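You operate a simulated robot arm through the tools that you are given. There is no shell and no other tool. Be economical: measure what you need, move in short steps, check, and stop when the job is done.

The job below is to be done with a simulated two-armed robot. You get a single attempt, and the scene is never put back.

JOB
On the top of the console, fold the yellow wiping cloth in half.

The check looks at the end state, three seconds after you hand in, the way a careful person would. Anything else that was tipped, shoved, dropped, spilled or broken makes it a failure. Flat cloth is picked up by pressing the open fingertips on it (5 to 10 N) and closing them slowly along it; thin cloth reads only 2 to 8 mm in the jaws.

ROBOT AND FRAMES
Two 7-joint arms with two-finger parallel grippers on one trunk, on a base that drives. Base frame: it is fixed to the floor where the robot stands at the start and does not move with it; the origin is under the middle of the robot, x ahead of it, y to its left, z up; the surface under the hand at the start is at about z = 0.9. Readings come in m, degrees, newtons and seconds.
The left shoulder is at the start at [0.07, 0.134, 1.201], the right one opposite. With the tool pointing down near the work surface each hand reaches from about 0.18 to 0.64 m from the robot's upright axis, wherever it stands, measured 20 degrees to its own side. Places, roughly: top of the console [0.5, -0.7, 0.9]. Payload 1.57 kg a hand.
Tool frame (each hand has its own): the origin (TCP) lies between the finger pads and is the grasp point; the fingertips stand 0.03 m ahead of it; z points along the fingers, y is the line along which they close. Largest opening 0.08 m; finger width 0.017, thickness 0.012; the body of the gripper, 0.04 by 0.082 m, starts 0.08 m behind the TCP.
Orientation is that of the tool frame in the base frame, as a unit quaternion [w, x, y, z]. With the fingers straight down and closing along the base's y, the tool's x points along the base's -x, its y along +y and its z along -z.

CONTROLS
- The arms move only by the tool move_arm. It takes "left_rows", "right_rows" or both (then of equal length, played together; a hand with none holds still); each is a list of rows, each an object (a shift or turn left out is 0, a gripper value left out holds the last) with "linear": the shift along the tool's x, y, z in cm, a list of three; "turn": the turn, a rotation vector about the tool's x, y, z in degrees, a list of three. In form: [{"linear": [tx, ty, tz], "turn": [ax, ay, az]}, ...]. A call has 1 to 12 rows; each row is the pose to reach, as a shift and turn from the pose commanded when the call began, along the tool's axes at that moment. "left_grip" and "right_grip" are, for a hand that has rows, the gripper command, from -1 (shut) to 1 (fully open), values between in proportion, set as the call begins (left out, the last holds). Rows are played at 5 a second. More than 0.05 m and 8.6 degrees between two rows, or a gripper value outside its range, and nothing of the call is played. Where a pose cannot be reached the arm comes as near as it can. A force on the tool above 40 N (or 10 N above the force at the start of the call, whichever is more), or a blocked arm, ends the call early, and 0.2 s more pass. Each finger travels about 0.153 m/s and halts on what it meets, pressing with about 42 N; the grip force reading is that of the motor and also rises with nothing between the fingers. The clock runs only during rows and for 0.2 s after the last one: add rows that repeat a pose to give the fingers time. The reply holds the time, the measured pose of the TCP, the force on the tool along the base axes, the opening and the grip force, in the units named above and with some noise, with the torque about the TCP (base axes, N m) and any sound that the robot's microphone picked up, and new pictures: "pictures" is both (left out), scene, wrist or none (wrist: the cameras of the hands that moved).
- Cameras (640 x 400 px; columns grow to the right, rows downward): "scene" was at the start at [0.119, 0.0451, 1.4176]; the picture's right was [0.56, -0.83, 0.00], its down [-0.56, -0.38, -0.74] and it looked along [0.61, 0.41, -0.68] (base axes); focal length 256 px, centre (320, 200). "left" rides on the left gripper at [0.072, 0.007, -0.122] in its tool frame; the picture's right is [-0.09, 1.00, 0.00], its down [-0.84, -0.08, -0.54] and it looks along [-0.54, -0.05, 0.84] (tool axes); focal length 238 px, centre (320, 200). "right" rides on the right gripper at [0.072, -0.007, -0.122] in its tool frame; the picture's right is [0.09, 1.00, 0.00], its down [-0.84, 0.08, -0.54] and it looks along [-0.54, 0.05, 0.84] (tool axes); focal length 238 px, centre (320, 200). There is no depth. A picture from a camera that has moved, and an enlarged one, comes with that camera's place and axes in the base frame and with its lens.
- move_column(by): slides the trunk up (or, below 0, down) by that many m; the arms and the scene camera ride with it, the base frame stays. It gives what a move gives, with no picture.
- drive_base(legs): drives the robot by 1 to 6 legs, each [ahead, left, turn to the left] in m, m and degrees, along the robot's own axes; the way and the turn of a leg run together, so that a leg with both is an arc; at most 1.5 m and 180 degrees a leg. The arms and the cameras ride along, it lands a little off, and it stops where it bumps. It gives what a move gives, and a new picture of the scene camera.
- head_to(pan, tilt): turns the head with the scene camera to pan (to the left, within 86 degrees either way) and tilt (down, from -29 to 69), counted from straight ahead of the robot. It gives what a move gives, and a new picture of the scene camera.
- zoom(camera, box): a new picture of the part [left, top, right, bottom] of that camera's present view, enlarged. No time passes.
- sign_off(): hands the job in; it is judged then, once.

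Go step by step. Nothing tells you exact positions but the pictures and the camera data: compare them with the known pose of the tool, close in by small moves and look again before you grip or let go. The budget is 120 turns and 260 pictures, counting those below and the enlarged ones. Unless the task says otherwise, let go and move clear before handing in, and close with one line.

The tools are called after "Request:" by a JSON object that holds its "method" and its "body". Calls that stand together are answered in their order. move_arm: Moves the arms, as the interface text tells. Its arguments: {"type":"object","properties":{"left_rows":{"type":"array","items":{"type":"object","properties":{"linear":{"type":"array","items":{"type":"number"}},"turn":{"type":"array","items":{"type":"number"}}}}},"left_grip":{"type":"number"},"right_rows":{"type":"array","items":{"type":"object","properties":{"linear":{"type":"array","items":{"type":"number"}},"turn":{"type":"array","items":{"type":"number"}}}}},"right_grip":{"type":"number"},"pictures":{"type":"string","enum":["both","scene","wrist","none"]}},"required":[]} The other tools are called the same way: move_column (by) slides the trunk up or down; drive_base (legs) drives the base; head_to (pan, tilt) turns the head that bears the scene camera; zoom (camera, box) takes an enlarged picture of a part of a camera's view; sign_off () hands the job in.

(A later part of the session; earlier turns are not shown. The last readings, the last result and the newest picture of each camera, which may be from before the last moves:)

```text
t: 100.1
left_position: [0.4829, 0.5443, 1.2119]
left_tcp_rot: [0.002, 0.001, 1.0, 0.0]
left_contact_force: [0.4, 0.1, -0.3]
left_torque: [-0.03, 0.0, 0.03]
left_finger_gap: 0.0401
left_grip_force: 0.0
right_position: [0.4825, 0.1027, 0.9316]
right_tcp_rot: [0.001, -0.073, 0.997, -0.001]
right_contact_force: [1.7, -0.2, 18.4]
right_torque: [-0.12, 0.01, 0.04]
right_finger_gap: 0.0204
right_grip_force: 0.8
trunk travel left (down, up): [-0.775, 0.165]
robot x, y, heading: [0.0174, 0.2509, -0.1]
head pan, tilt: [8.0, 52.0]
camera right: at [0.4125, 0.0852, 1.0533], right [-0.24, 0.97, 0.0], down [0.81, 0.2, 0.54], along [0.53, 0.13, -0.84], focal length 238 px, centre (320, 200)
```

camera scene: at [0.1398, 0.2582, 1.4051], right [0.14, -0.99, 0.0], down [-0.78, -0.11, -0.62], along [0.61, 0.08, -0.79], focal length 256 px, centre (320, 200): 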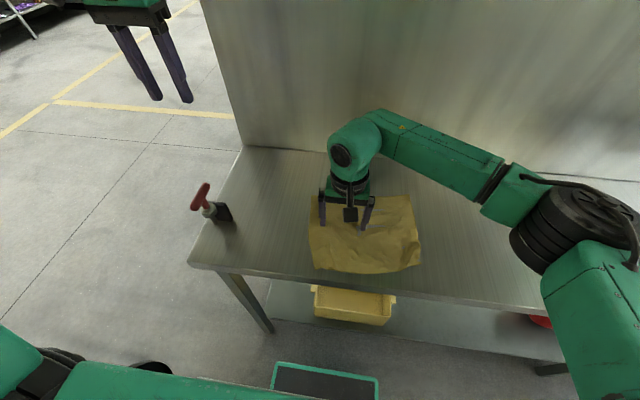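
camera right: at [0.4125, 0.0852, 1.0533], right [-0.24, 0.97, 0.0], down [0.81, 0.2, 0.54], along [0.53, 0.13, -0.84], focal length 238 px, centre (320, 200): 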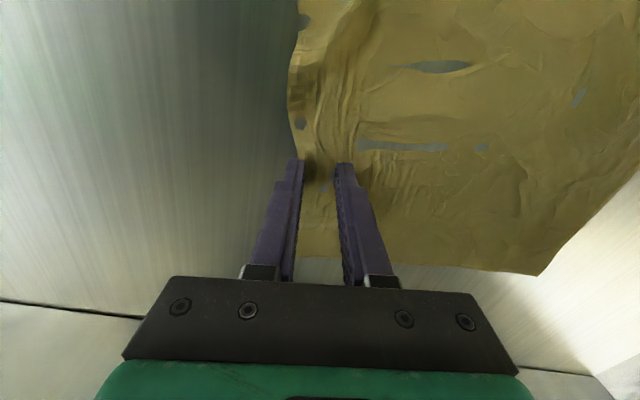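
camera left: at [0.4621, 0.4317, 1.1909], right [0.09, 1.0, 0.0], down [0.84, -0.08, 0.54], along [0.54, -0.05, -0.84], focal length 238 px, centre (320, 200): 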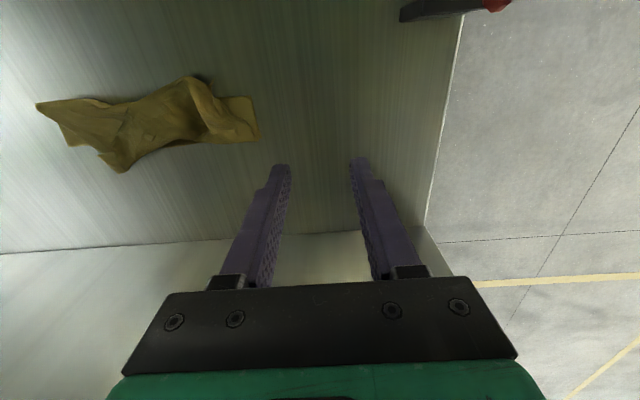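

The ridge is forming along the edge. Finishing the closure.

Request:
{"method": "move_arm", "body": {"right_rows": [{"linear": [0, 0, -0.04]}], "right_grip": -0.64, "pictures": "none"}}

Request:
{"method": "move_arm", "body": {"right_rows": [{"linear": [0, 0, 0]}], "right_grip": -0.76, "pictures": "none"}}

Request:
{"method": "move_arm", "body": {"right_rows": [{"linear": [0, 0, 0]}], "right_grip": -0.88, "pictures": "none"}}

Request:
{"method": "move_arm", "body": {"right_rows": [{"linear": [0, 0, 0]}, {"linear": [0, 0, 0]}, {"linear": [0, 0, 0]}], "right_grip": -1, "pictures": "wrist"}}

```text
t: 100.5
left_position: [0.4822, 0.5434, 1.2121]
left_tcp_rot: [0.002, 0.001, 1.0, -0.001]
left_contact_force: [-0.3, 0.3, -0.8]
left_torque: [0.01, 0.04, 0.03]
left_finger_gap: 0.0401
left_grip_force: 0.0
right_position: [0.4825, 0.1039, 0.9309]
right_tcp_rot: [0.002, -0.073, 0.997, -0.001]
right_contact_force: [-0.3, 0.6, 17.8]
right_torque: [-0.09, 0.05, 0.01]
right_finger_gap: 0.01
right_grip_force: 0.1
trunk travel left (down, up): [-0.775, 0.165]
robot x, y, heading: [0.0203, 0.2511, -0.0]
head pan, tilt: [8.0, 52.0]
```

```text
t: 100.9
left_position: [0.4829, 0.5434, 1.2117]
left_tcp_rot: [0.002, 0.0, 1.0, 0.0]
left_contact_force: [0.4, 0.3, 0.4]
left_torque: [0.0, -0.01, 0.01]
left_finger_gap: 0.0396
left_grip_force: 0.1
right_position: [0.481, 0.1043, 0.9309]
right_tcp_rot: [0.002, -0.073, 0.997, 0.0]
right_contact_force: [-0.8, 0.2, 18.0]
right_torque: [-0.03, 0.1, -0.02]
right_finger_gap: 0.0095
right_grip_force: 0.1
trunk travel left (down, up): [-0.775, 0.165]
robot x, y, heading: [0.0202, 0.2505, -0.1]
head pan, tilt: [8.0, 52.0]
```

```text
t: 101.3
left_position: [0.4836, 0.5432, 1.2125]
left_tcp_rot: [0.001, 0.001, 1.0, 0.0]
left_contact_force: [0.3, -0.7, -0.2]
left_torque: [-0.02, 0.0, 0.0]
left_finger_gap: 0.0399
left_grip_force: 0.0
right_position: [0.482, 0.1033, 0.9307]
right_tcp_rot: [0.003, -0.072, 0.997, -0.001]
right_contact_force: [0.4, -0.1, 18.7]
right_torque: [-0.05, 0.06, 0.01]
right_finger_gap: 0.0052
right_grip_force: 0.0
trunk travel left (down, up): [-0.775, 0.165]
robot x, y, heading: [0.0182, 0.2492, -0.5]
head pan, tilt: [8.0, 52.0]
```

```text
t: 102.1
left_position: [0.483, 0.5427, 1.211]
left_tcp_rot: [0.002, 0.001, 1.0, -0.001]
left_contact_force: [-0.4, 0.3, -1.0]
left_torque: [0.03, 0.03, -0.04]
left_finger_gap: 0.0398
left_grip_force: 0.2
right_position: [0.4824, 0.1032, 0.9328]
right_tcp_rot: [0.002, -0.073, 0.997, -0.001]
right_contact_force: [0.7, -1.5, 19.8]
right_torque: [-0.06, 0.08, 0.01]
right_finger_gap: 0.0
right_grip_force: 20.8
trunk travel left (down, up): [-0.775, 0.165]
robot x, y, heading: [0.0193, 0.2469, -0.3]
head pan, tilt: [8.0, 52.0]
camera right: at [0.4121, 0.0852, 1.0534], right [-0.24, 0.97, 0.0], down [0.81, 0.2, 0.55], along [0.53, 0.13, -0.84], focal length 238 px, centre (320, 200)
```

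right: 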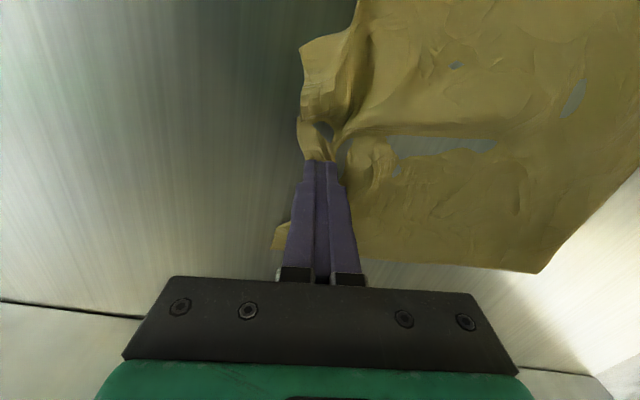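

The pinch slipped at the very end, but a standing ridge remains just nearer the robot, around (0.443, 0.099). I'll lift, reopen and straddle that ridge.

Request:
{"method": "move_arm", "body": {"right_rows": [{"linear": [0, 0, -2]}, {"linear": [2, 0.1, -3]}, {"linear": [3.7, 0.2, -3]}, {"linear": [3.7, 0.2, -3]}], "pictures": "none"}}

Request:
{"method": "move_arm", "body": {"right_rows": [{"linear": [0, 0, 0]}, {"linear": [0, 0, 0]}], "right_grip": 0.1, "pictures": "wrist"}}

```text
t: 103.1
left_position: [0.4873, 0.5427, 1.2106]
left_tcp_rot: [0.0, 0.001, 1.0, 0.0]
left_contact_force: [1.1, 0.7, 0.2]
left_torque: [-0.02, 0.01, 0.01]
left_finger_gap: 0.0398
left_grip_force: 0.1
right_position: [0.4482, 0.0986, 0.9589]
right_tcp_rot: [-0.001, -0.074, 0.997, 0.0]
right_contact_force: [0.0, 0.0, 0.4]
right_torque: [-0.05, 0.0, 0.02]
right_finger_gap: 0.0004
right_grip_force: 21.1
trunk travel left (down, up): [-0.775, 0.165]
robot x, y, heading: [0.0165, 0.2491, -0.1]
head pan, tilt: [8.0, 52.0]
```

```text
t: 103.7
left_position: [0.4866, 0.5415, 1.2103]
left_tcp_rot: [0.0, 0.0, 1.0, 0.0]
left_contact_force: [0.3, -0.1, 0.1]
left_torque: [0.02, 0.04, 0.01]
left_finger_gap: 0.0402
left_grip_force: 0.0
right_position: [0.4468, 0.0984, 0.9602]
right_tcp_rot: [-0.001, -0.074, 0.997, 0.0]
right_contact_force: [-0.2, 1.0, -0.4]
right_torque: [0.0, 0.01, -0.04]
right_finger_gap: 0.044
right_grip_force: 0.0
trunk travel left (down, up): [-0.775, 0.165]
robot x, y, heading: [0.0212, 0.2514, -0.2]
head pan, tilt: [8.0, 52.0]
camera right: at [0.3772, 0.0806, 1.0824], right [-0.24, 0.97, 0.0], down [0.82, 0.2, 0.54], along [0.53, 0.13, -0.84], focal length 238 px, centre (320, 200)
```

right: 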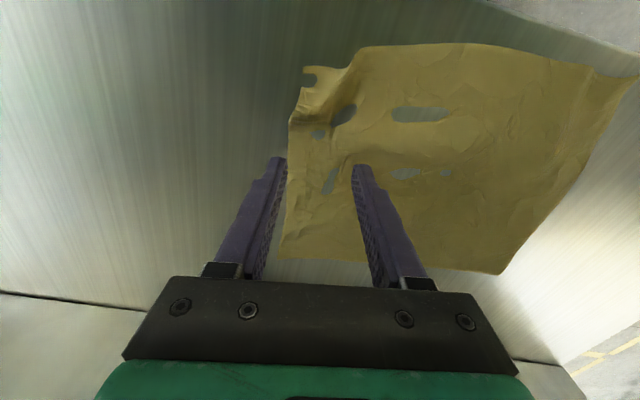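

The ridge relaxed flat on lifting. I'll take a bite with both fingers fully on the cloth (outer finger flush with the edge), at mid-edge again.

Request:
{"method": "move_arm", "body": {"right_rows": [{"linear": [-2, 0.6, 0]}, {"linear": [-4.1, 1.3, 0.8]}, {"linear": [-4.1, 1.3, 2]}, {"linear": [-4.1, 1.3, 2.75]}, {"linear": [-4.1, 1.3, 2.95]}, {"linear": [-4.1, 1.3, 2.95]}], "right_grip": 0.1, "pictures": "wrist"}}

```text
t: 105.1
left_position: [0.4855, 0.5436, 1.2112]
left_tcp_rot: [0.001, 0.001, 1.0, 0.0]
left_contact_force: [0.6, 0.1, 0.3]
left_torque: [0.02, 0.01, 0.0]
left_finger_gap: 0.0399
left_grip_force: 0.0
right_position: [0.4864, 0.117, 0.9322]
right_tcp_rot: [0.001, -0.073, 0.997, -0.001]
right_contact_force: [1.3, 0.2, 10.3]
right_torque: [-0.33, -0.07, 0.05]
right_finger_gap: 0.0444
right_grip_force: 0.6
trunk travel left (down, up): [-0.775, 0.165]
robot x, y, heading: [0.0188, 0.2483, -0.1]
head pan, tilt: [8.0, 52.0]
camera right: at [0.4155, 0.0996, 1.0534], right [-0.24, 0.97, 0.0], down [0.81, 0.2, 0.54], along [0.53, 0.13, -0.84], focal length 238 px, centre (320, 200)
```

right: 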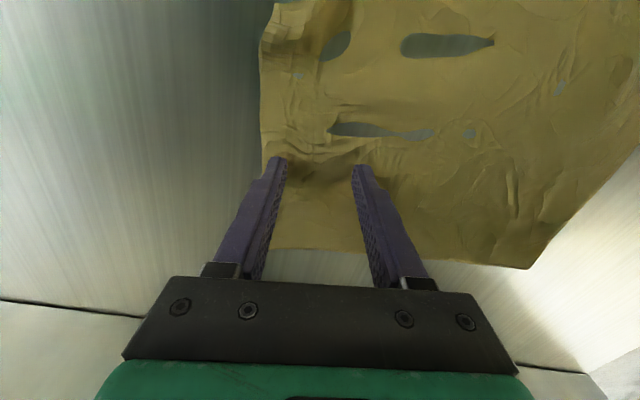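

Placed well with 10 N. Closing in steps with a bit more pressure.

Request:
{"method": "move_arm", "body": {"right_rows": [{"linear": [0, 0, 0.05]}], "right_grip": -0.05, "pictures": "none"}}

Request:
{"method": "move_arm", "body": {"right_rows": [{"linear": [0, 0, 0]}], "right_grip": -0.2, "pictures": "none"}}

Request:
{"method": "move_arm", "body": {"right_rows": [{"linear": [0, 0, 0]}], "right_grip": -0.35, "pictures": "none"}}

Request:
{"method": "move_arm", "body": {"right_rows": [{"linear": [0, 0, 0]}], "right_grip": -0.5, "pictures": "none"}}

Request:
{"method": "move_arm", "body": {"right_rows": [{"linear": [0, 0, 0]}], "right_grip": -0.65, "pictures": "wrist"}}

```text
t: 105.5
left_position: [0.4831, 0.5443, 1.2114]
left_tcp_rot: [0.001, 0.001, 1.0, -0.002]
left_contact_force: [0.4, -0.5, 1.3]
left_torque: [0.01, 0.01, -0.03]
left_finger_gap: 0.0399
left_grip_force: 0.2
right_position: [0.4857, 0.1192, 0.9307]
right_tcp_rot: [0.001, -0.073, 0.997, 0.001]
right_contact_force: [0.5, 1.8, 16.3]
right_torque: [-0.32, 0.0, 0.02]
right_finger_gap: 0.037
right_grip_force: 0.0
trunk travel left (down, up): [-0.775, 0.165]
robot x, y, heading: [0.0216, 0.2492, -0.2]
head pan, tilt: [8.0, 52.0]
```

```text
t: 105.9
left_position: [0.4825, 0.5442, 1.2113]
left_tcp_rot: [0.002, 0.0, 1.0, -0.002]
left_contact_force: [-0.4, -0.5, 0.0]
left_torque: [-0.04, -0.02, -0.05]
left_finger_gap: 0.0401
left_grip_force: 0.0
right_position: [0.4851, 0.1195, 0.9317]
right_tcp_rot: [0.001, -0.073, 0.997, -0.001]
right_contact_force: [1.6, 1.1, 20.1]
right_torque: [-0.28, 0.0, -0.02]
right_finger_gap: 0.0305
right_grip_force: 0.1
trunk travel left (down, up): [-0.775, 0.165]
robot x, y, heading: [0.0201, 0.2505, -0.1]
head pan, tilt: [8.0, 52.0]
```

```text
t: 106.3
left_position: [0.4815, 0.5436, 1.2105]
left_tcp_rot: [0.001, 0.001, 1.0, -0.001]
left_contact_force: [1.3, 0.6, -0.1]
left_torque: [-0.04, 0.0, 0.01]
left_finger_gap: 0.0401
left_grip_force: 0.0
right_position: [0.4844, 0.1197, 0.931]
right_tcp_rot: [0.003, -0.074, 0.997, -0.001]
right_contact_force: [2.0, 0.8, 21.9]
right_torque: [-0.25, -0.02, 0.03]
right_finger_gap: 0.0242
right_grip_force: 0.0
trunk travel left (down, up): [-0.775, 0.165]
robot x, y, heading: [0.0212, 0.2526, 0.1]
head pan, tilt: [8.0, 52.0]
```

```text
t: 106.7
left_position: [0.4829, 0.5423, 1.2114]
left_tcp_rot: [0.002, 0.0, 1.0, -0.001]
left_contact_force: [-0.4, -0.3, -0.3]
left_torque: [0.02, 0.03, -0.01]
left_finger_gap: 0.0401
left_grip_force: 0.1
right_position: [0.486, 0.1186, 0.9333]
right_tcp_rot: [0.002, -0.073, 0.997, 0.0]
right_contact_force: [1.0, 1.8, 23.8]
right_torque: [-0.25, 0.03, 0.03]
right_finger_gap: 0.0179
right_grip_force: 0.0
trunk travel left (down, up): [-0.775, 0.165]
robot x, y, heading: [0.0206, 0.2468, -0.1]
head pan, tilt: [8.0, 52.0]
```

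```text
t: 107.1
left_position: [0.4817, 0.5433, 1.2112]
left_tcp_rot: [0.002, 0.001, 1.0, -0.001]
left_contact_force: [0.5, -0.6, 0.0]
left_torque: [0.02, 0.01, -0.01]
left_finger_gap: 0.0399
left_grip_force: 0.0
right_position: [0.4843, 0.1191, 0.9314]
right_tcp_rot: [0.002, -0.073, 0.997, -0.001]
right_contact_force: [1.3, 1.5, 25.0]
right_torque: [-0.19, 0.01, -0.03]
right_finger_gap: 0.0122
right_grip_force: 0.1
trunk travel left (down, up): [-0.775, 0.165]
robot x, y, heading: [0.0242, 0.2501, -0.1]
head pan, tilt: [8.0, 52.0]
camera right: at [0.4141, 0.1006, 1.0533], right [-0.24, 0.97, 0.0], down [0.81, 0.2, 0.55], along [0.53, 0.13, -0.84], focal length 238 px, centre (320, 200)
```

right: 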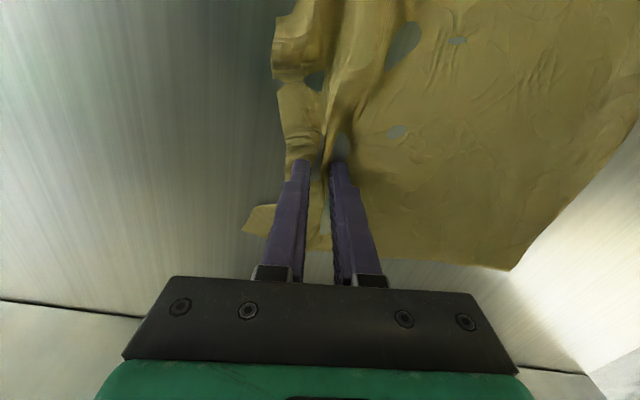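

Request:
{"method": "move_arm", "body": {"right_rows": [{"linear": [0, 0, -0.1]}], "right_grip": -0.8, "pictures": "none"}}

Request:
{"method": "move_arm", "body": {"right_rows": [{"linear": [0, 0, 0]}, {"linear": [0, 0, 0]}, {"linear": [0, 0, 0]}], "right_grip": -1, "pictures": "none"}}

Request:
{"method": "move_arm", "body": {"right_rows": [{"linear": [0, 0, -1]}, {"linear": [0, 0, -2]}, {"linear": [0, 0, -4]}, {"linear": [0, 0, -4]}], "pictures": "wrist"}}

Request:
{"method": "zoom", "body": {"camera": "scene", "box": [280, 170, 440, 270]}}

```text
t: 107.5
left_position: [0.4828, 0.5439, 1.2121]
left_tcp_rot: [0.002, 0.001, 1.0, 0.0]
left_contact_force: [0.4, 0.5, 0.8]
left_torque: [-0.02, -0.01, 0.04]
left_finger_gap: 0.0402
left_grip_force: 0.0
right_position: [0.4846, 0.1193, 0.9308]
right_tcp_rot: [0.0, -0.073, 0.997, -0.001]
right_contact_force: [0.1, 1.0, 19.3]
right_torque: [-0.09, 0.03, 0.04]
right_finger_gap: 0.008
right_grip_force: 0.4
trunk travel left (down, up): [-0.775, 0.165]
robot x, y, heading: [0.0169, 0.251, -0.3]
head pan, tilt: [8.0, 52.0]
```

```text
t: 108.3
left_position: [0.4831, 0.5434, 1.2124]
left_tcp_rot: [0.002, 0.001, 1.0, 0.0]
left_contact_force: [0.1, 0.0, -0.1]
left_torque: [-0.03, -0.03, 0.02]
left_finger_gap: 0.04
left_grip_force: 0.1
right_position: [0.485, 0.1173, 0.9312]
right_tcp_rot: [0.001, -0.074, 0.997, -0.001]
right_contact_force: [0.2, 0.0, 16.2]
right_torque: [-0.13, 0.0, -0.01]
right_finger_gap: 0.0018
right_grip_force: 23.8
trunk travel left (down, up): [-0.775, 0.165]
robot x, y, heading: [0.0206, 0.2534, 0.1]
head pan, tilt: [8.0, 52.0]
```

```text
t: 109.3
left_position: [0.4849, 0.5426, 1.2104]
left_tcp_rot: [0.0, 0.001, 1.0, 0.0]
left_contact_force: [-0.5, 1.0, 0.2]
left_torque: [0.01, 0.04, -0.01]
left_finger_gap: 0.04
left_grip_force: 0.1
right_position: [0.4875, 0.119, 0.9715]
right_tcp_rot: [0.0, -0.074, 0.997, 0.001]
right_contact_force: [-0.6, -0.5, -0.1]
right_torque: [-0.01, -0.01, -0.03]
right_finger_gap: 0.002
right_grip_force: 23.7
trunk travel left (down, up): [-0.775, 0.165]
robot x, y, heading: [0.0203, 0.2494, -0.3]
head pan, tilt: [8.0, 52.0]
camera right: at [0.4174, 0.1008, 1.093], right [-0.24, 0.97, 0.0], down [0.82, 0.2, 0.54], along [0.53, 0.13, -0.84], focal length 238 px, centre (320, 200)
```

right: 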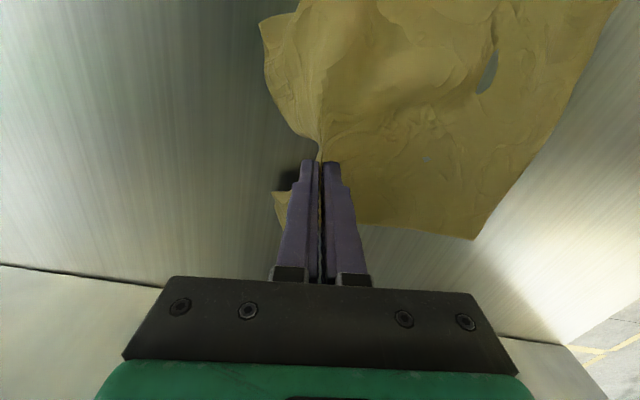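

```text
4.00 times, centred on (360, 220) of scene
camera zoom: at [0.1448, 0.258, 1.4046], right [0.14, -0.99, 0.0], down [-0.78, -0.11, -0.62], along [0.61, 0.08, -0.79], focal length 1022 px, centre (160, 120)
```

zoom: 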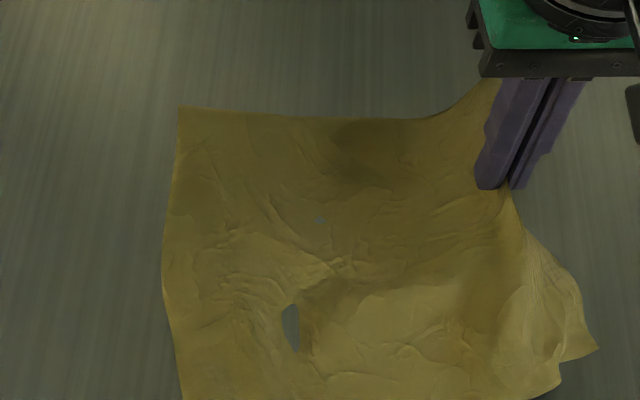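

It holds (2 mm gap) and the cloth lifts cleanly. I'll carry the edge along a small arc over the fold line (y≈0.172) so the flap leans past vertical to the left.

Request:
{"method": "move_arm", "body": {"right_rows": [{"linear": [0, 1.2, -1.2]}, {"linear": [0, 2.5, -2]}, {"linear": [0, 3.9, -2.6]}, {"linear": [-0.1, 5.3, -2.75]}, {"linear": [-0.1, 6.7, -2.6]}, {"linear": [-0.1, 8, -2.1]}, {"linear": [-0.1, 9.2, -1.4]}, {"linear": [-0.1, 10.4, -0.5]}, {"linear": [-0.1, 10.4, -0.5]}], "pictures": "both"}}

Request:
{"method": "zoom", "body": {"camera": "scene", "box": [280, 170, 440, 270]}}

```text
t: 111.3
left_position: [0.4854, 0.5419, 1.2114]
left_tcp_rot: [0.001, 0.001, 1.0, 0.0]
left_contact_force: [0.4, 0.6, -0.5]
left_torque: [-0.06, 0.06, -0.01]
left_finger_gap: 0.0398
left_grip_force: 0.1
right_position: [0.4731, 0.2206, 0.9756]
right_tcp_rot: [-0.001, -0.072, 0.997, 0.0]
right_contact_force: [-0.4, -1.0, 0.2]
right_torque: [-0.01, 0.01, -0.02]
right_finger_gap: 0.0017
right_grip_force: 23.5
trunk travel left (down, up): [-0.775, 0.165]
robot x, y, heading: [0.0213, 0.2519, -0.1]
head pan, tilt: [8.0, 52.0]
camera scene: at [0.1443, 0.2579, 1.4047], right [0.14, -0.99, 0.0], down [-0.78, -0.11, -0.62], along [0.61, 0.08, -0.79], focal length 256 px, centre (320, 200)
camera right: at [0.4028, 0.2025, 1.0981], right [-0.24, 0.97, 0.0], down [0.82, 0.2, 0.54], along [0.53, 0.13, -0.84], focal length 238 px, centre (320, 200)
```

scene: 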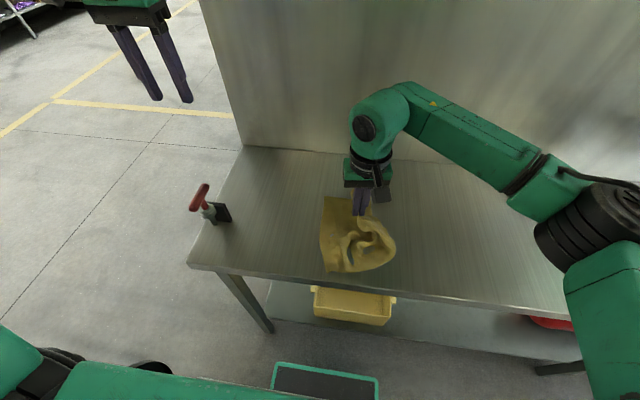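
right: 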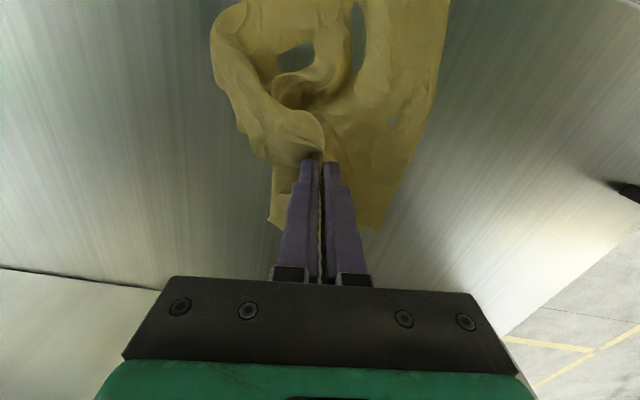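

```text
4.00 times, centred on (360, 220) of scene
camera zoom: at [0.1443, 0.2579, 1.4047], right [0.14, -0.99, 0.0], down [-0.78, -0.11, -0.62], along [0.61, 0.08, -0.79], focal length 1022 px, centre (160, 120)
```

zoom: 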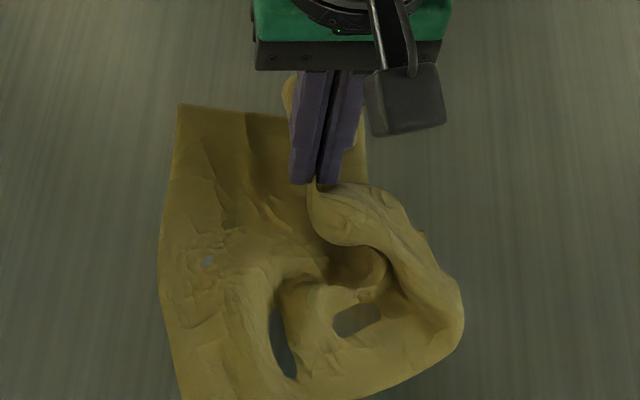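

The middle of the edge has come over, while the near corner lags. I'll carry on to y≈0.265 and lower it, then deal with the near corner separately.

Request:
{"method": "move_arm", "body": {"right_rows": [{"linear": [0, 1.2, 0.2]}, {"linear": [0, 2.4, 0.6]}, {"linear": [0, 3.5, 1.2]}, {"linear": [0, 4.4, 2]}, {"linear": [0, 4.8, 3]}, {"linear": [0, 4.8, 3.7]}, {"linear": [0, 4.8, 3.7]}], "pictures": "none"}}

Request:
{"method": "move_arm", "body": {"right_rows": [{"linear": [0, 0, 0]}, {"linear": [0, 0, 0]}, {"linear": [0, 0, 0]}], "right_grip": -0.2, "pictures": "none"}}

Request:
{"method": "move_arm", "body": {"right_rows": [{"linear": [0, 0, -3]}, {"linear": [0, 0, -7]}, {"linear": [0, -4, -9]}, {"linear": [0, -8, -11]}, {"linear": [0, -12, -11]}, {"linear": [0, -16, -11]}, {"linear": [0, -20, -11]}, {"linear": [0, -24, -11]}, {"linear": [0, -24, -11]}], "pictures": "wrist"}}

Request:
{"method": "zoom", "body": {"camera": "scene", "box": [280, 180, 440, 280]}}

```text
t: 112.9
left_position: [0.4862, 0.543, 1.2112]
left_tcp_rot: [0.001, 0.002, 1.0, 0.0]
left_contact_force: [0.1, 0.8, -0.8]
left_torque: [-0.01, 0.0, 0.0]
left_finger_gap: 0.04
left_grip_force: 0.1
right_position: [0.4653, 0.2687, 0.9367]
right_tcp_rot: [0.0, -0.073, 0.997, 0.0]
right_contact_force: [-0.6, 0.9, 0.7]
right_torque: [0.01, -0.01, 0.0]
right_finger_gap: 0.0021
right_grip_force: 23.5
trunk travel left (down, up): [-0.775, 0.165]
robot x, y, heading: [0.0193, 0.25, -0.4]
head pan, tilt: [8.0, 52.0]
```

```text
t: 113.7
left_position: [0.4865, 0.5422, 1.21]
left_tcp_rot: [0.0, 0.001, 1.0, -0.001]
left_contact_force: [0.0, -0.1, -0.5]
left_torque: [0.03, 0.0, -0.04]
left_finger_gap: 0.0401
left_grip_force: 0.2
right_position: [0.4658, 0.2683, 0.9384]
right_tcp_rot: [0.0, -0.074, 0.997, 0.0]
right_contact_force: [0.2, -0.3, 0.1]
right_torque: [-0.02, 0.0, -0.02]
right_finger_gap: 0.0322
right_grip_force: 0.1
trunk travel left (down, up): [-0.775, 0.165]
robot x, y, heading: [0.0222, 0.2535, -0.1]
head pan, tilt: [8.0, 52.0]
```

```text
t: 115.7
left_position: [0.4857, 0.5425, 1.2101]
left_tcp_rot: [0.0, 0.001, 1.0, 0.001]
left_contact_force: [0.0, 0.4, -0.3]
left_torque: [0.0, 0.04, 0.0]
left_finger_gap: 0.0403
left_grip_force: 0.1
right_position: [0.4994, 0.0333, 1.0481]
right_tcp_rot: [0.0, -0.073, 0.997, 0.001]
right_contact_force: [-0.6, 0.8, -0.1]
right_torque: [0.0, 0.0, 0.01]
right_finger_gap: 0.0318
right_grip_force: 0.2
trunk travel left (down, up): [-0.775, 0.165]
robot x, y, heading: [0.0194, 0.2507, 0.0]
head pan, tilt: [8.0, 52.0]
camera right: at [0.4298, 0.0143, 1.1708], right [-0.24, 0.97, 0.0], down [0.82, 0.2, 0.54], along [0.53, 0.13, -0.84], focal length 238 px, centre (320, 200)
```

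right: 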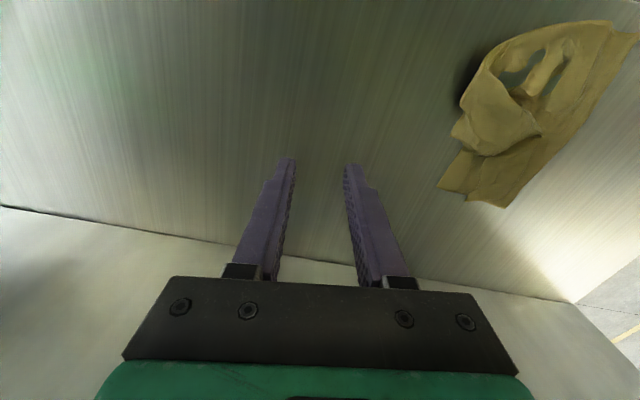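

```text
4.00 times, centred on (360, 230) of scene
camera zoom: at [0.1445, 0.2588, 1.4047], right [0.14, -0.99, 0.0], down [-0.78, -0.11, -0.62], along [0.61, 0.08, -0.79], focal length 1022 px, centre (160, 80)
```

zoom: 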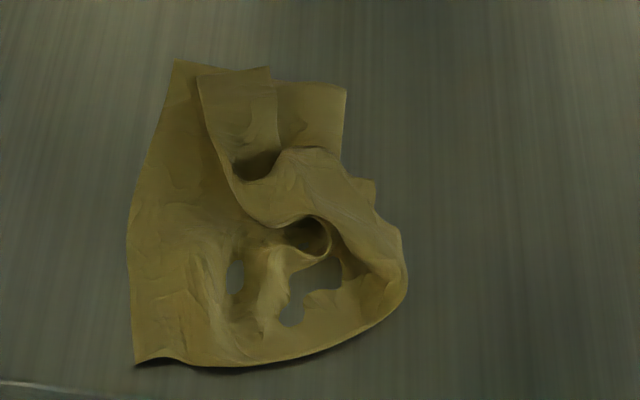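

The far corner landed within about 2 cm of its partner. The near part of the moved edge is rolled, its raised rim around (0.44, 0.222); I'll hover over that rim with the right hand.

Request:
{"method": "move_arm", "body": {"right_rows": [{"linear": [0.4, 4, 0]}, {"linear": [0.8, 8, 1]}, {"linear": [1.2, 12, 2]}, {"linear": [1.8, 16, 4]}, {"linear": [2.4, 19.4, 6]}, {"linear": [2.4, 19.4, 8.5]}, {"linear": [2.4, 19.4, 8.5]}], "right_grip": 0.1, "pictures": "wrist"}}

Request:
{"method": "zoom", "body": {"camera": "scene", "box": [280, 180, 440, 280]}}

```text
t: 117.3
left_position: [0.4858, 0.5418, 1.2094]
left_tcp_rot: [0.001, 0.001, 1.0, 0.0]
left_contact_force: [-0.6, -0.4, -0.1]
left_torque: [-0.03, 0.02, 0.0]
left_finger_gap: 0.0401
left_grip_force: 0.1
right_position: [0.449, 0.2192, 0.9652]
right_tcp_rot: [-0.001, -0.072, 0.997, 0.0]
right_contact_force: [-0.4, -0.5, -0.3]
right_torque: [-0.01, -0.01, -0.01]
right_finger_gap: 0.0438
right_grip_force: 0.0
trunk travel left (down, up): [-0.775, 0.165]
robot x, y, heading: [0.0193, 0.2483, -0.2]
head pan, tilt: [8.0, 52.0]
camera right: at [0.3787, 0.2017, 1.0878], right [-0.24, 0.97, 0.0], down [0.82, 0.2, 0.54], along [0.53, 0.13, -0.84], focal length 238 px, centre (320, 200)
```

right: 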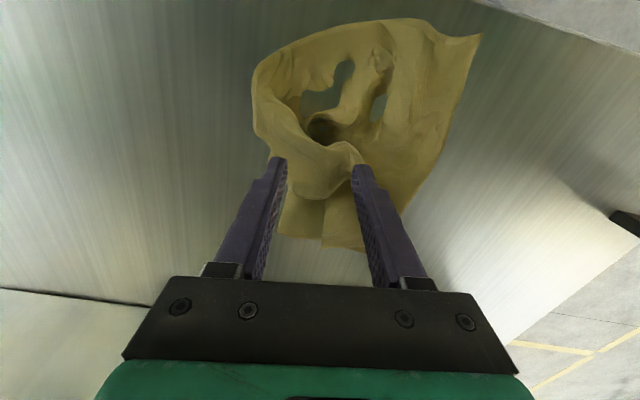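

```text
4.00 times, centred on (360, 230) of scene
camera zoom: at [0.1442, 0.2582, 1.4047], right [0.14, -0.99, 0.0], down [-0.78, -0.11, -0.62], along [0.61, 0.08, -0.79], focal length 1022 px, centre (160, 80)
```

zoom: 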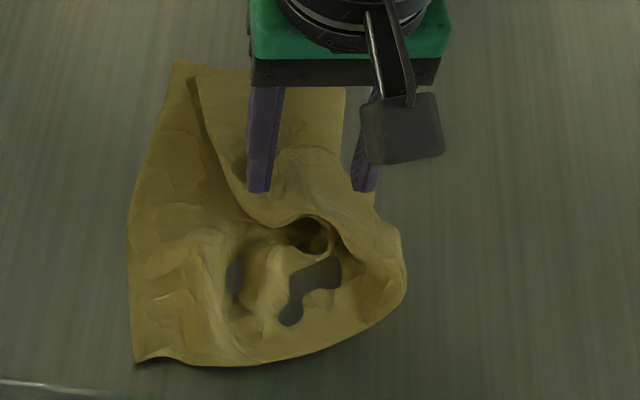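

The rim arches between the fingers slightly nearer the robot. I'll shift 8 mm back, lower and close on it.

Request:
{"method": "move_arm", "body": {"right_rows": [{"linear": [0.8, 0.3, 1]}, {"linear": [0.8, 0.3, 2]}, {"linear": [0.8, 0.3, 2.8]}, {"linear": [0.8, 0.3, 2.8]}], "pictures": "none"}}

Request:
{"method": "move_arm", "body": {"right_rows": [{"linear": [0, 0, 0]}, {"linear": [0, 0, 0]}], "right_grip": -0.3, "pictures": "none"}}

Request:
{"method": "move_arm", "body": {"right_rows": [{"linear": [0, 0, 0]}, {"linear": [0, 0, 0]}], "right_grip": -0.65, "pictures": "none"}}

Request:
{"method": "move_arm", "body": {"right_rows": [{"linear": [0, 0, 0]}, {"linear": [0, 0, 0]}, {"linear": [0, 0, 0]}], "right_grip": -1, "pictures": "wrist"}}

```text
t: 118.3
left_position: [0.4854, 0.5424, 1.2108]
left_tcp_rot: [0.001, 0.001, 1.0, 0.0]
left_contact_force: [0.0, 0.3, -0.1]
left_torque: [0.03, 0.0, 0.0]
left_finger_gap: 0.0399
left_grip_force: 0.1
right_position: [0.4416, 0.2211, 0.9366]
right_tcp_rot: [0.0, -0.073, 0.997, 0.0]
right_contact_force: [1.0, 0.4, 1.0]
right_torque: [0.01, -0.04, 0.03]
right_finger_gap: 0.0438
right_grip_force: 0.0
trunk travel left (down, up): [-0.775, 0.165]
robot x, y, heading: [0.0184, 0.2514, -0.1]
head pan, tilt: [8.0, 52.0]
```

```text
t: 118.9
left_position: [0.4856, 0.5423, 1.2109]
left_tcp_rot: [0.001, 0.001, 1.0, 0.0]
left_contact_force: [0.1, 0.3, -0.2]
left_torque: [0.02, 0.01, 0.0]
left_finger_gap: 0.0399
left_grip_force: 0.1
right_position: [0.4399, 0.2211, 0.9354]
right_tcp_rot: [0.0, -0.072, 0.997, 0.0]
right_contact_force: [0.2, 0.0, 0.2]
right_torque: [-0.01, -0.03, 0.0]
right_finger_gap: 0.0281
right_grip_force: 0.1
trunk travel left (down, up): [-0.775, 0.165]
robot x, y, heading: [0.022, 0.2494, -0.2]
head pan, tilt: [8.0, 52.0]
```

```text
t: 119.5
left_position: [0.4864, 0.5437, 1.21]
left_tcp_rot: [0.001, 0.002, 1.0, 0.0]
left_contact_force: [0.3, -0.3, 0.0]
left_torque: [0.0, -0.01, -0.02]
left_finger_gap: 0.0402
left_grip_force: 0.0
right_position: [0.4413, 0.2212, 0.9354]
right_tcp_rot: [0.0, -0.073, 0.997, 0.0]
right_contact_force: [-0.3, 0.6, 2.1]
right_torque: [0.05, -0.03, 0.04]
right_finger_gap: 0.012
right_grip_force: 5.2
trunk travel left (down, up): [-0.775, 0.165]
robot x, y, heading: [0.0167, 0.2502, -0.3]
head pan, tilt: [8.0, 52.0]
```

```text
t: 120.3
left_position: [0.4838, 0.5423, 1.2107]
left_tcp_rot: [0.001, 0.0, 1.0, 0.0]
left_contact_force: [-0.5, 0.1, 0.0]
left_torque: [-0.01, 0.0, 0.0]
left_finger_gap: 0.0398
left_grip_force: 0.0
right_position: [0.4401, 0.2206, 0.9369]
right_tcp_rot: [0.002, -0.073, 0.997, 0.0]
right_contact_force: [-0.4, -0.1, 6.9]
right_torque: [0.04, -0.04, -0.04]
right_finger_gap: 0.0087
right_grip_force: 27.2
trunk travel left (down, up): [-0.775, 0.165]
robot x, y, heading: [0.023, 0.2509, -0.4]
head pan, tilt: [8.0, 52.0]
camera right: at [0.37, 0.2036, 1.0588], right [-0.24, 0.97, 0.0], down [0.82, 0.2, 0.54], along [0.53, 0.13, -0.84], focal length 238 px, centre (320, 200)
```

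right: 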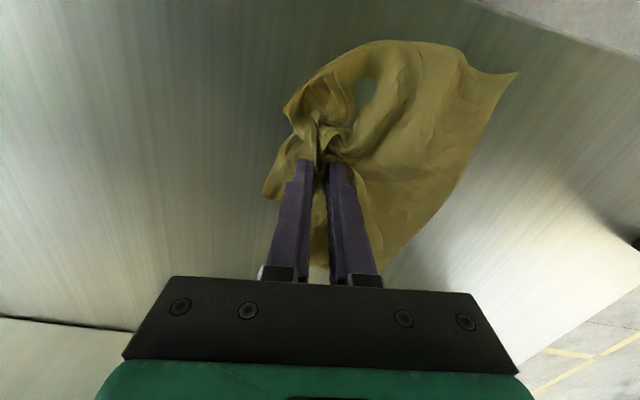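

The jaws hold too many layers (8.7 mm), so I'll let go rather than drag everything, lift clear and re-examine.

Request:
{"method": "move_arm", "body": {"right_rows": [{"linear": [0, 0, 0]}, {"linear": [0, 0, 0]}], "right_grip": 0, "pictures": "none"}}

Request:
{"method": "move_arm", "body": {"right_rows": [{"linear": [0, 0, -4]}, {"linear": [0, 0, -8]}, {"linear": [0, -4, -10]}, {"linear": [0, -8, -11]}, {"linear": [0, -12, -11]}, {"linear": [0, -16, -11]}, {"linear": [0, -20, -11]}, {"linear": [0, -20, -11]}], "pictures": "none"}}

Request:
{"method": "zoom", "body": {"camera": "scene", "box": [296, 185, 408, 275]}}

```text
t: 120.9
left_position: [0.4853, 0.5427, 1.2105]
left_tcp_rot: [0.001, 0.001, 1.0, 0.0]
left_contact_force: [-0.7, 0.3, -0.3]
left_torque: [0.01, 0.0, -0.01]
left_finger_gap: 0.04
left_grip_force: 0.2
right_position: [0.4405, 0.2218, 0.9351]
right_tcp_rot: [0.0, -0.073, 0.997, 0.0]
right_contact_force: [0.0, -0.2, -0.5]
right_torque: [0.0, 0.0, -0.01]
right_finger_gap: 0.04
right_grip_force: 0.0
trunk travel left (down, up): [-0.775, 0.165]
robot x, y, heading: [0.0151, 0.2499, 0.0]
head pan, tilt: [8.0, 52.0]
```

```text
t: 122.7
left_position: [0.4856, 0.5436, 1.2102]
left_tcp_rot: [0.001, 0.001, 1.0, 0.0]
left_contact_force: [-0.5, 0.4, -0.3]
left_torque: [-0.04, 0.01, 0.03]
left_finger_gap: 0.0399
left_grip_force: 0.1
right_position: [0.4682, 0.0229, 1.047]
right_tcp_rot: [-0.001, -0.074, 0.997, -0.001]
right_contact_force: [0.2, 0.3, 0.5]
right_torque: [-0.02, 0.0, -0.02]
right_finger_gap: 0.0401
right_grip_force: 0.0
trunk travel left (down, up): [-0.775, 0.165]
robot x, y, heading: [0.019, 0.2492, -0.3]
head pan, tilt: [8.0, 52.0]
```

```text
4.44 times, centred on (352, 230) of scene
camera zoom: at [0.1445, 0.2592, 1.4047], right [0.14, -0.99, 0.0], down [-0.78, -0.11, -0.62], along [0.61, 0.08, -0.79], focal length 1136 px, centre (178, 67)
```

zoom: 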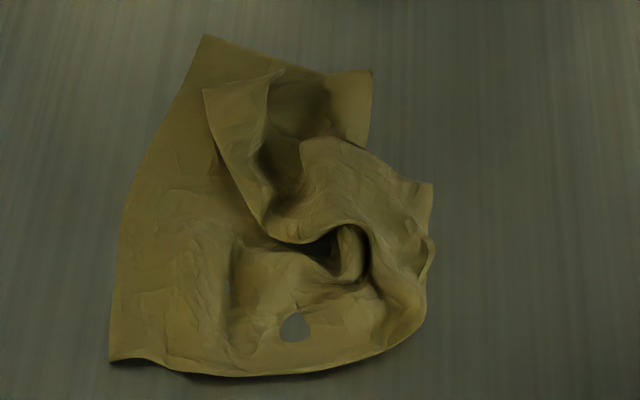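

The near edge runs from (0.358,0.321) to about (0.402,0.187) and then curls up to the near-right corner at (0.476,0.173). Sliding with pressed fingertips worked well before, so I'll press at (0.415,0.185) and slide that part right to unroll it.

Request:
{"method": "move_arm", "body": {"right_rows": [{"linear": [0.7, 4, 1]}, {"linear": [1.4, 8, 2]}, {"linear": [2.1, 12, 4]}, {"linear": [2.9, 15.5, 6.5]}, {"linear": [2.9, 16.8, 9]}, {"linear": [2.9, 16.8, 11]}, {"linear": [2.9, 16.8, 11.55]}, {"linear": [2.9, 16.8, 11.65]}, {"linear": [2.9, 16.8, 11.65]}], "right_grip": -0.2, "pictures": "none"}}

```text
t: 124.7
left_position: [0.4842, 0.5423, 1.2119]
left_tcp_rot: [0.001, 0.001, 1.0, 0.0]
left_contact_force: [0.1, -0.2, -0.5]
left_torque: [0.0, -0.02, 0.02]
left_finger_gap: 0.0401
left_grip_force: 0.0
right_position: [0.415, 0.1847, 0.9309]
right_tcp_rot: [0.002, -0.072, 0.997, 0.001]
right_contact_force: [3.2, -0.7, 19.9]
right_torque: [0.37, -0.25, -0.06]
right_finger_gap: 0.031
right_grip_force: 0.0
trunk travel left (down, up): [-0.775, 0.165]
robot x, y, heading: [0.0212, 0.2465, -0.2]
head pan, tilt: [8.0, 52.0]
```

Request:
{"method": "move_arm", "body": {"right_rows": [{"linear": [0.2, -0.8, -0.03]}, {"linear": [0.5, -1.8, -0.03]}, {"linear": [0.8, -3, -0.03]}, {"linear": [1, -4.2, -0.03]}, {"linear": [1.3, -5.5, -0.03]}, {"linear": [1.6, -7, -0.03]}, {"linear": [2, -8.5, -0.03]}, {"linear": [2, -8.5, -0.03]}], "pictures": "wrist"}}

Request:
{"method": "zoom", "body": {"camera": "scene", "box": [280, 180, 440, 280]}}

```text
t: 126.5
left_position: [0.4833, 0.543, 1.2129]
left_tcp_rot: [0.002, 0.001, 1.0, 0.0]
left_contact_force: [0.4, 0.0, -0.9]
left_torque: [0.0, 0.02, 0.01]
left_finger_gap: 0.0401
left_grip_force: 0.1
right_position: [0.4075, 0.0989, 0.9315]
right_tcp_rot: [0.002, -0.073, 0.997, 0.0]
right_contact_force: [0.1, -0.9, 27.3]
right_torque: [0.43, -0.16, 0.02]
right_finger_gap: 0.0303
right_grip_force: 0.1
trunk travel left (down, up): [-0.775, 0.165]
robot x, y, heading: [0.0169, 0.2491, -0.3]
head pan, tilt: [8.0, 52.0]
camera right: at [0.336, 0.0803, 1.0536], right [-0.23, 0.97, 0.0], down [0.81, 0.2, 0.54], along [0.53, 0.13, -0.84], focal length 238 px, centre (320, 200)
```

right: 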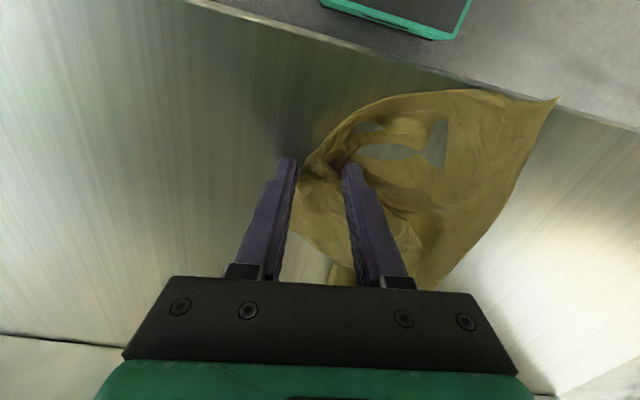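

```text
4.00 times, centred on (360, 230) of scene
camera zoom: at [0.1403, 0.2585, 1.4051], right [0.14, -0.99, 0.0], down [-0.78, -0.11, -0.62], along [0.61, 0.08, -0.79], focal length 1022 px, centre (160, 80)
```

zoom: 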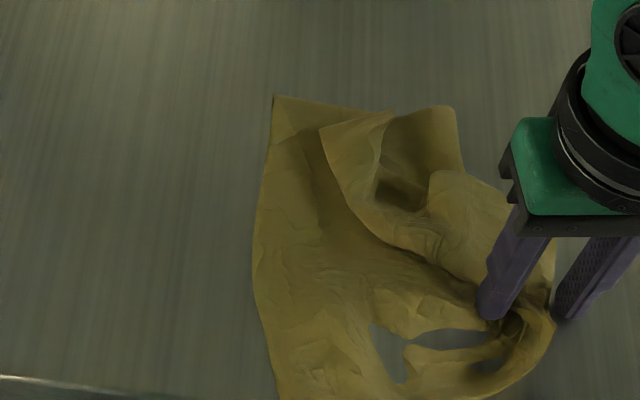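

The whole cloth slid right by 8 cm, but the rolled near-right part now stands between my fingers. I'll close on it and pull it outward.

Request:
{"method": "move_arm", "body": {"right_rows": [{"linear": [0, 0, -0.1]}, {"linear": [0, 0, -0.1]}], "right_grip": -0.6, "pictures": "none"}}

Request:
{"method": "move_arm", "body": {"right_rows": [{"linear": [0, 0, 0]}, {"linear": [0, 0, 0]}, {"linear": [0, 0, 0]}], "right_grip": -1, "pictures": "wrist"}}

```text
t: 127.1
left_position: [0.4827, 0.5428, 1.2121]
left_tcp_rot: [0.002, 0.0, 1.0, -0.001]
left_contact_force: [0.1, -0.6, -0.7]
left_torque: [0.01, -0.02, 0.02]
left_finger_gap: 0.04
left_grip_force: 0.0
right_position: [0.4072, 0.0976, 0.9317]
right_tcp_rot: [0.001, -0.072, 0.997, -0.001]
right_contact_force: [-2.1, -3.3, 20.0]
right_torque: [0.13, -0.1, 0.03]
right_finger_gap: 0.0139
right_grip_force: 0.0
trunk travel left (down, up): [-0.775, 0.165]
robot x, y, heading: [0.0211, 0.2498, -0.1]
head pan, tilt: [8.0, 52.0]
```

```text
t: 127.9
left_position: [0.4828, 0.5429, 1.2104]
left_tcp_rot: [0.001, 0.001, 1.0, 0.0]
left_contact_force: [-0.2, 0.4, -0.3]
left_torque: [0.0, 0.0, 0.0]
left_finger_gap: 0.04
left_grip_force: 0.2
right_position: [0.4058, 0.0995, 0.9321]
right_tcp_rot: [0.001, -0.074, 0.997, 0.0]
right_contact_force: [-1.4, 1.9, 13.8]
right_torque: [0.12, -0.05, 0.01]
right_finger_gap: 0.0022
right_grip_force: 23.8
trunk travel left (down, up): [-0.775, 0.165]
robot x, y, heading: [0.0185, 0.2465, -0.1]
head pan, tilt: [8.0, 52.0]
camera right: at [0.337, 0.0813, 1.0538], right [-0.24, 0.97, 0.0], down [0.82, 0.2, 0.54], along [0.53, 0.13, -0.84], focal length 238 px, centre (320, 200)
```

right: 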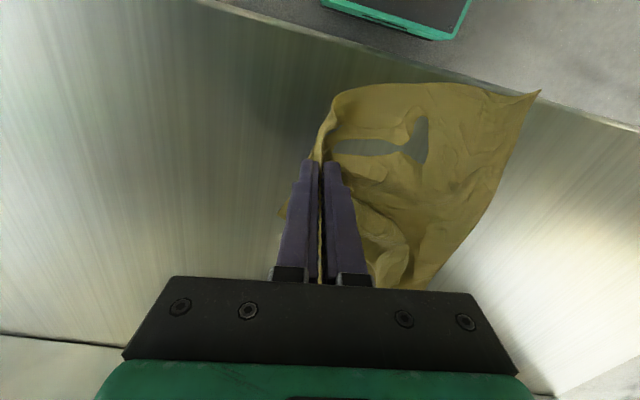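

Caught a thin bite (2.2 mm) right at the near-right rim. I'll lift it 8 cm to see what hangs from it.

Request:
{"method": "move_arm", "body": {"right_rows": [{"linear": [0, 0, -2]}, {"linear": [0, -0.5, -4]}, {"linear": [0, -1, -6]}, {"linear": [0, -1.5, -8]}, {"linear": [0, -1.5, -8]}], "pictures": "wrist"}}

Request:
{"method": "zoom", "body": {"camera": "scene", "box": [296, 185, 456, 285]}}

```text
t: 129.1
left_position: [0.4852, 0.5428, 1.2105]
left_tcp_rot: [0.001, 0.001, 1.0, 0.0]
left_contact_force: [0.4, 0.7, 0.5]
left_torque: [0.01, -0.05, 0.0]
left_finger_gap: 0.0399
left_grip_force: 0.0
right_position: [0.4095, 0.0852, 1.0096]
right_tcp_rot: [0.001, -0.073, 0.997, 0.0]
right_contact_force: [-0.6, 0.1, 0.4]
right_torque: [0.01, 0.0, 0.02]
right_finger_gap: 0.0021
right_grip_force: 23.7
trunk travel left (down, up): [-0.775, 0.165]
robot x, y, heading: [0.0181, 0.2481, -0.4]
head pan, tilt: [8.0, 52.0]
camera right: at [0.3399, 0.0667, 1.1332], right [-0.24, 0.97, 0.0], down [0.82, 0.2, 0.54], along [0.53, 0.13, -0.84], focal length 238 px, centre (320, 200)
```

right: 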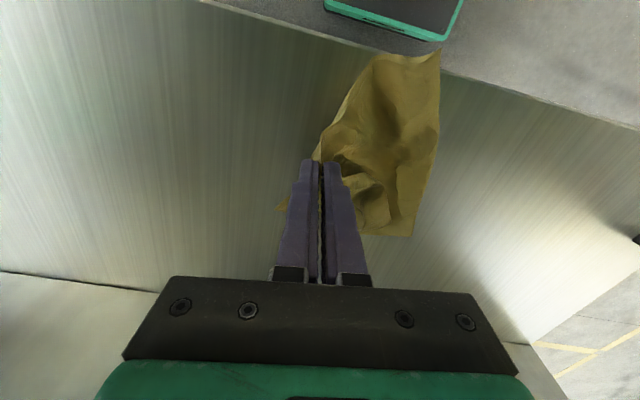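

```text
4.00 times, centred on (376, 235) of scene
camera zoom: at [0.1441, 0.2583, 1.4047], right [0.14, -0.99, 0.0], down [-0.78, -0.11, -0.62], along [0.61, 0.08, -0.79], focal length 1022 px, centre (96, 60)
```

zoom: 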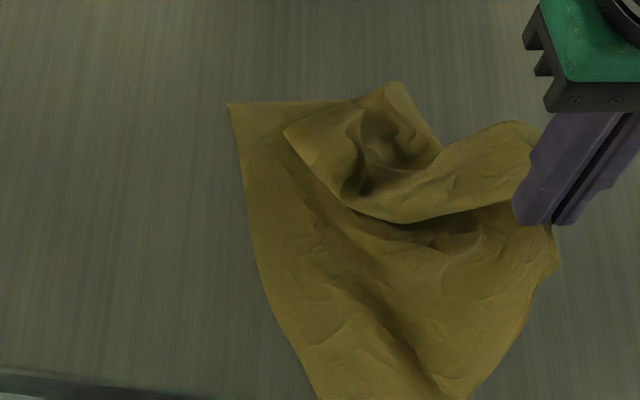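

Very good: I hold the moved edge about 16 cm from its far corner, with the far corner still folded over correctly. I'll swing this point over to the matching place on the left edge, about (0.371, 0.182).

Request:
{"method": "move_arm", "body": {"right_rows": [{"linear": [0.25, 1, -0.9]}, {"linear": [0.5, 2.1, -1.5]}, {"linear": [0.7, 3.4, -1.5]}, {"linear": [0.93, 4.7, -1.2]}, {"linear": [1.2, 5.8, -0.4]}, {"linear": [1.43, 6.8, 0.5]}, {"linear": [1.7, 7.7, 1.7]}, {"linear": [1.97, 8.6, 3]}, {"linear": [2.15, 9.2, 4.2]}, {"linear": [2.3, 9.7, 5.5]}, {"linear": [2.35, 10.1, 7.1]}, {"linear": [2.35, 10.1, 7.1]}], "pictures": "wrist"}}

Request:
{"method": "zoom", "body": {"camera": "scene", "box": [296, 195, 456, 295]}}

```text
t: 131.7
left_position: [0.4843, 0.542, 1.2115]
left_tcp_rot: [0.001, 0.001, 1.0, 0.0]
left_contact_force: [-0.6, 0.0, -0.1]
left_torque: [0.0, 0.0, -0.02]
left_finger_gap: 0.0399
left_grip_force: 0.1
right_position: [0.3717, 0.1815, 0.9401]
right_tcp_rot: [0.0, -0.073, 0.997, 0.001]
right_contact_force: [-0.3, 1.6, 4.3]
right_torque: [-0.02, -0.04, -0.01]
right_finger_gap: 0.0018
right_grip_force: 23.4
trunk travel left (down, up): [-0.775, 0.165]
robot x, y, heading: [0.0214, 0.2493, -0.3]
head pan, tilt: [8.0, 52.0]
camera right: at [0.3023, 0.1632, 1.0628], right [-0.24, 0.97, 0.0], down [0.82, 0.2, 0.54], along [0.53, 0.13, -0.84], focal length 238 px, centre (320, 200)
```

right: 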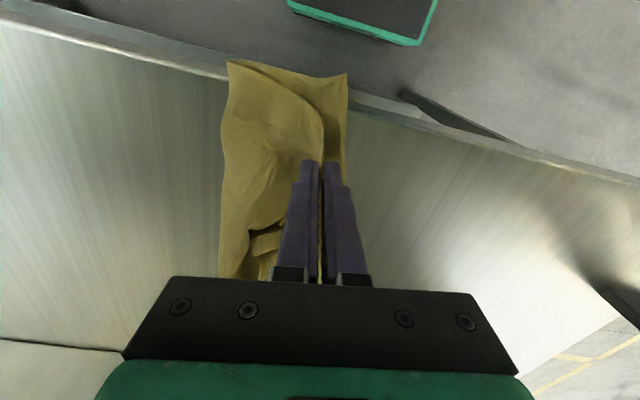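

```text
4.00 times, centred on (376, 245) of scene
camera zoom: at [0.1433, 0.2585, 1.4048], right [0.14, -0.99, 0.0], down [-0.78, -0.11, -0.62], along [0.61, 0.08, -0.79], focal length 1022 px, centre (96, 20)
```

zoom: 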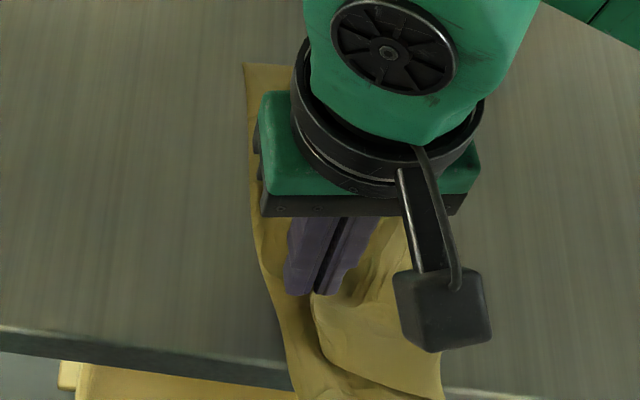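

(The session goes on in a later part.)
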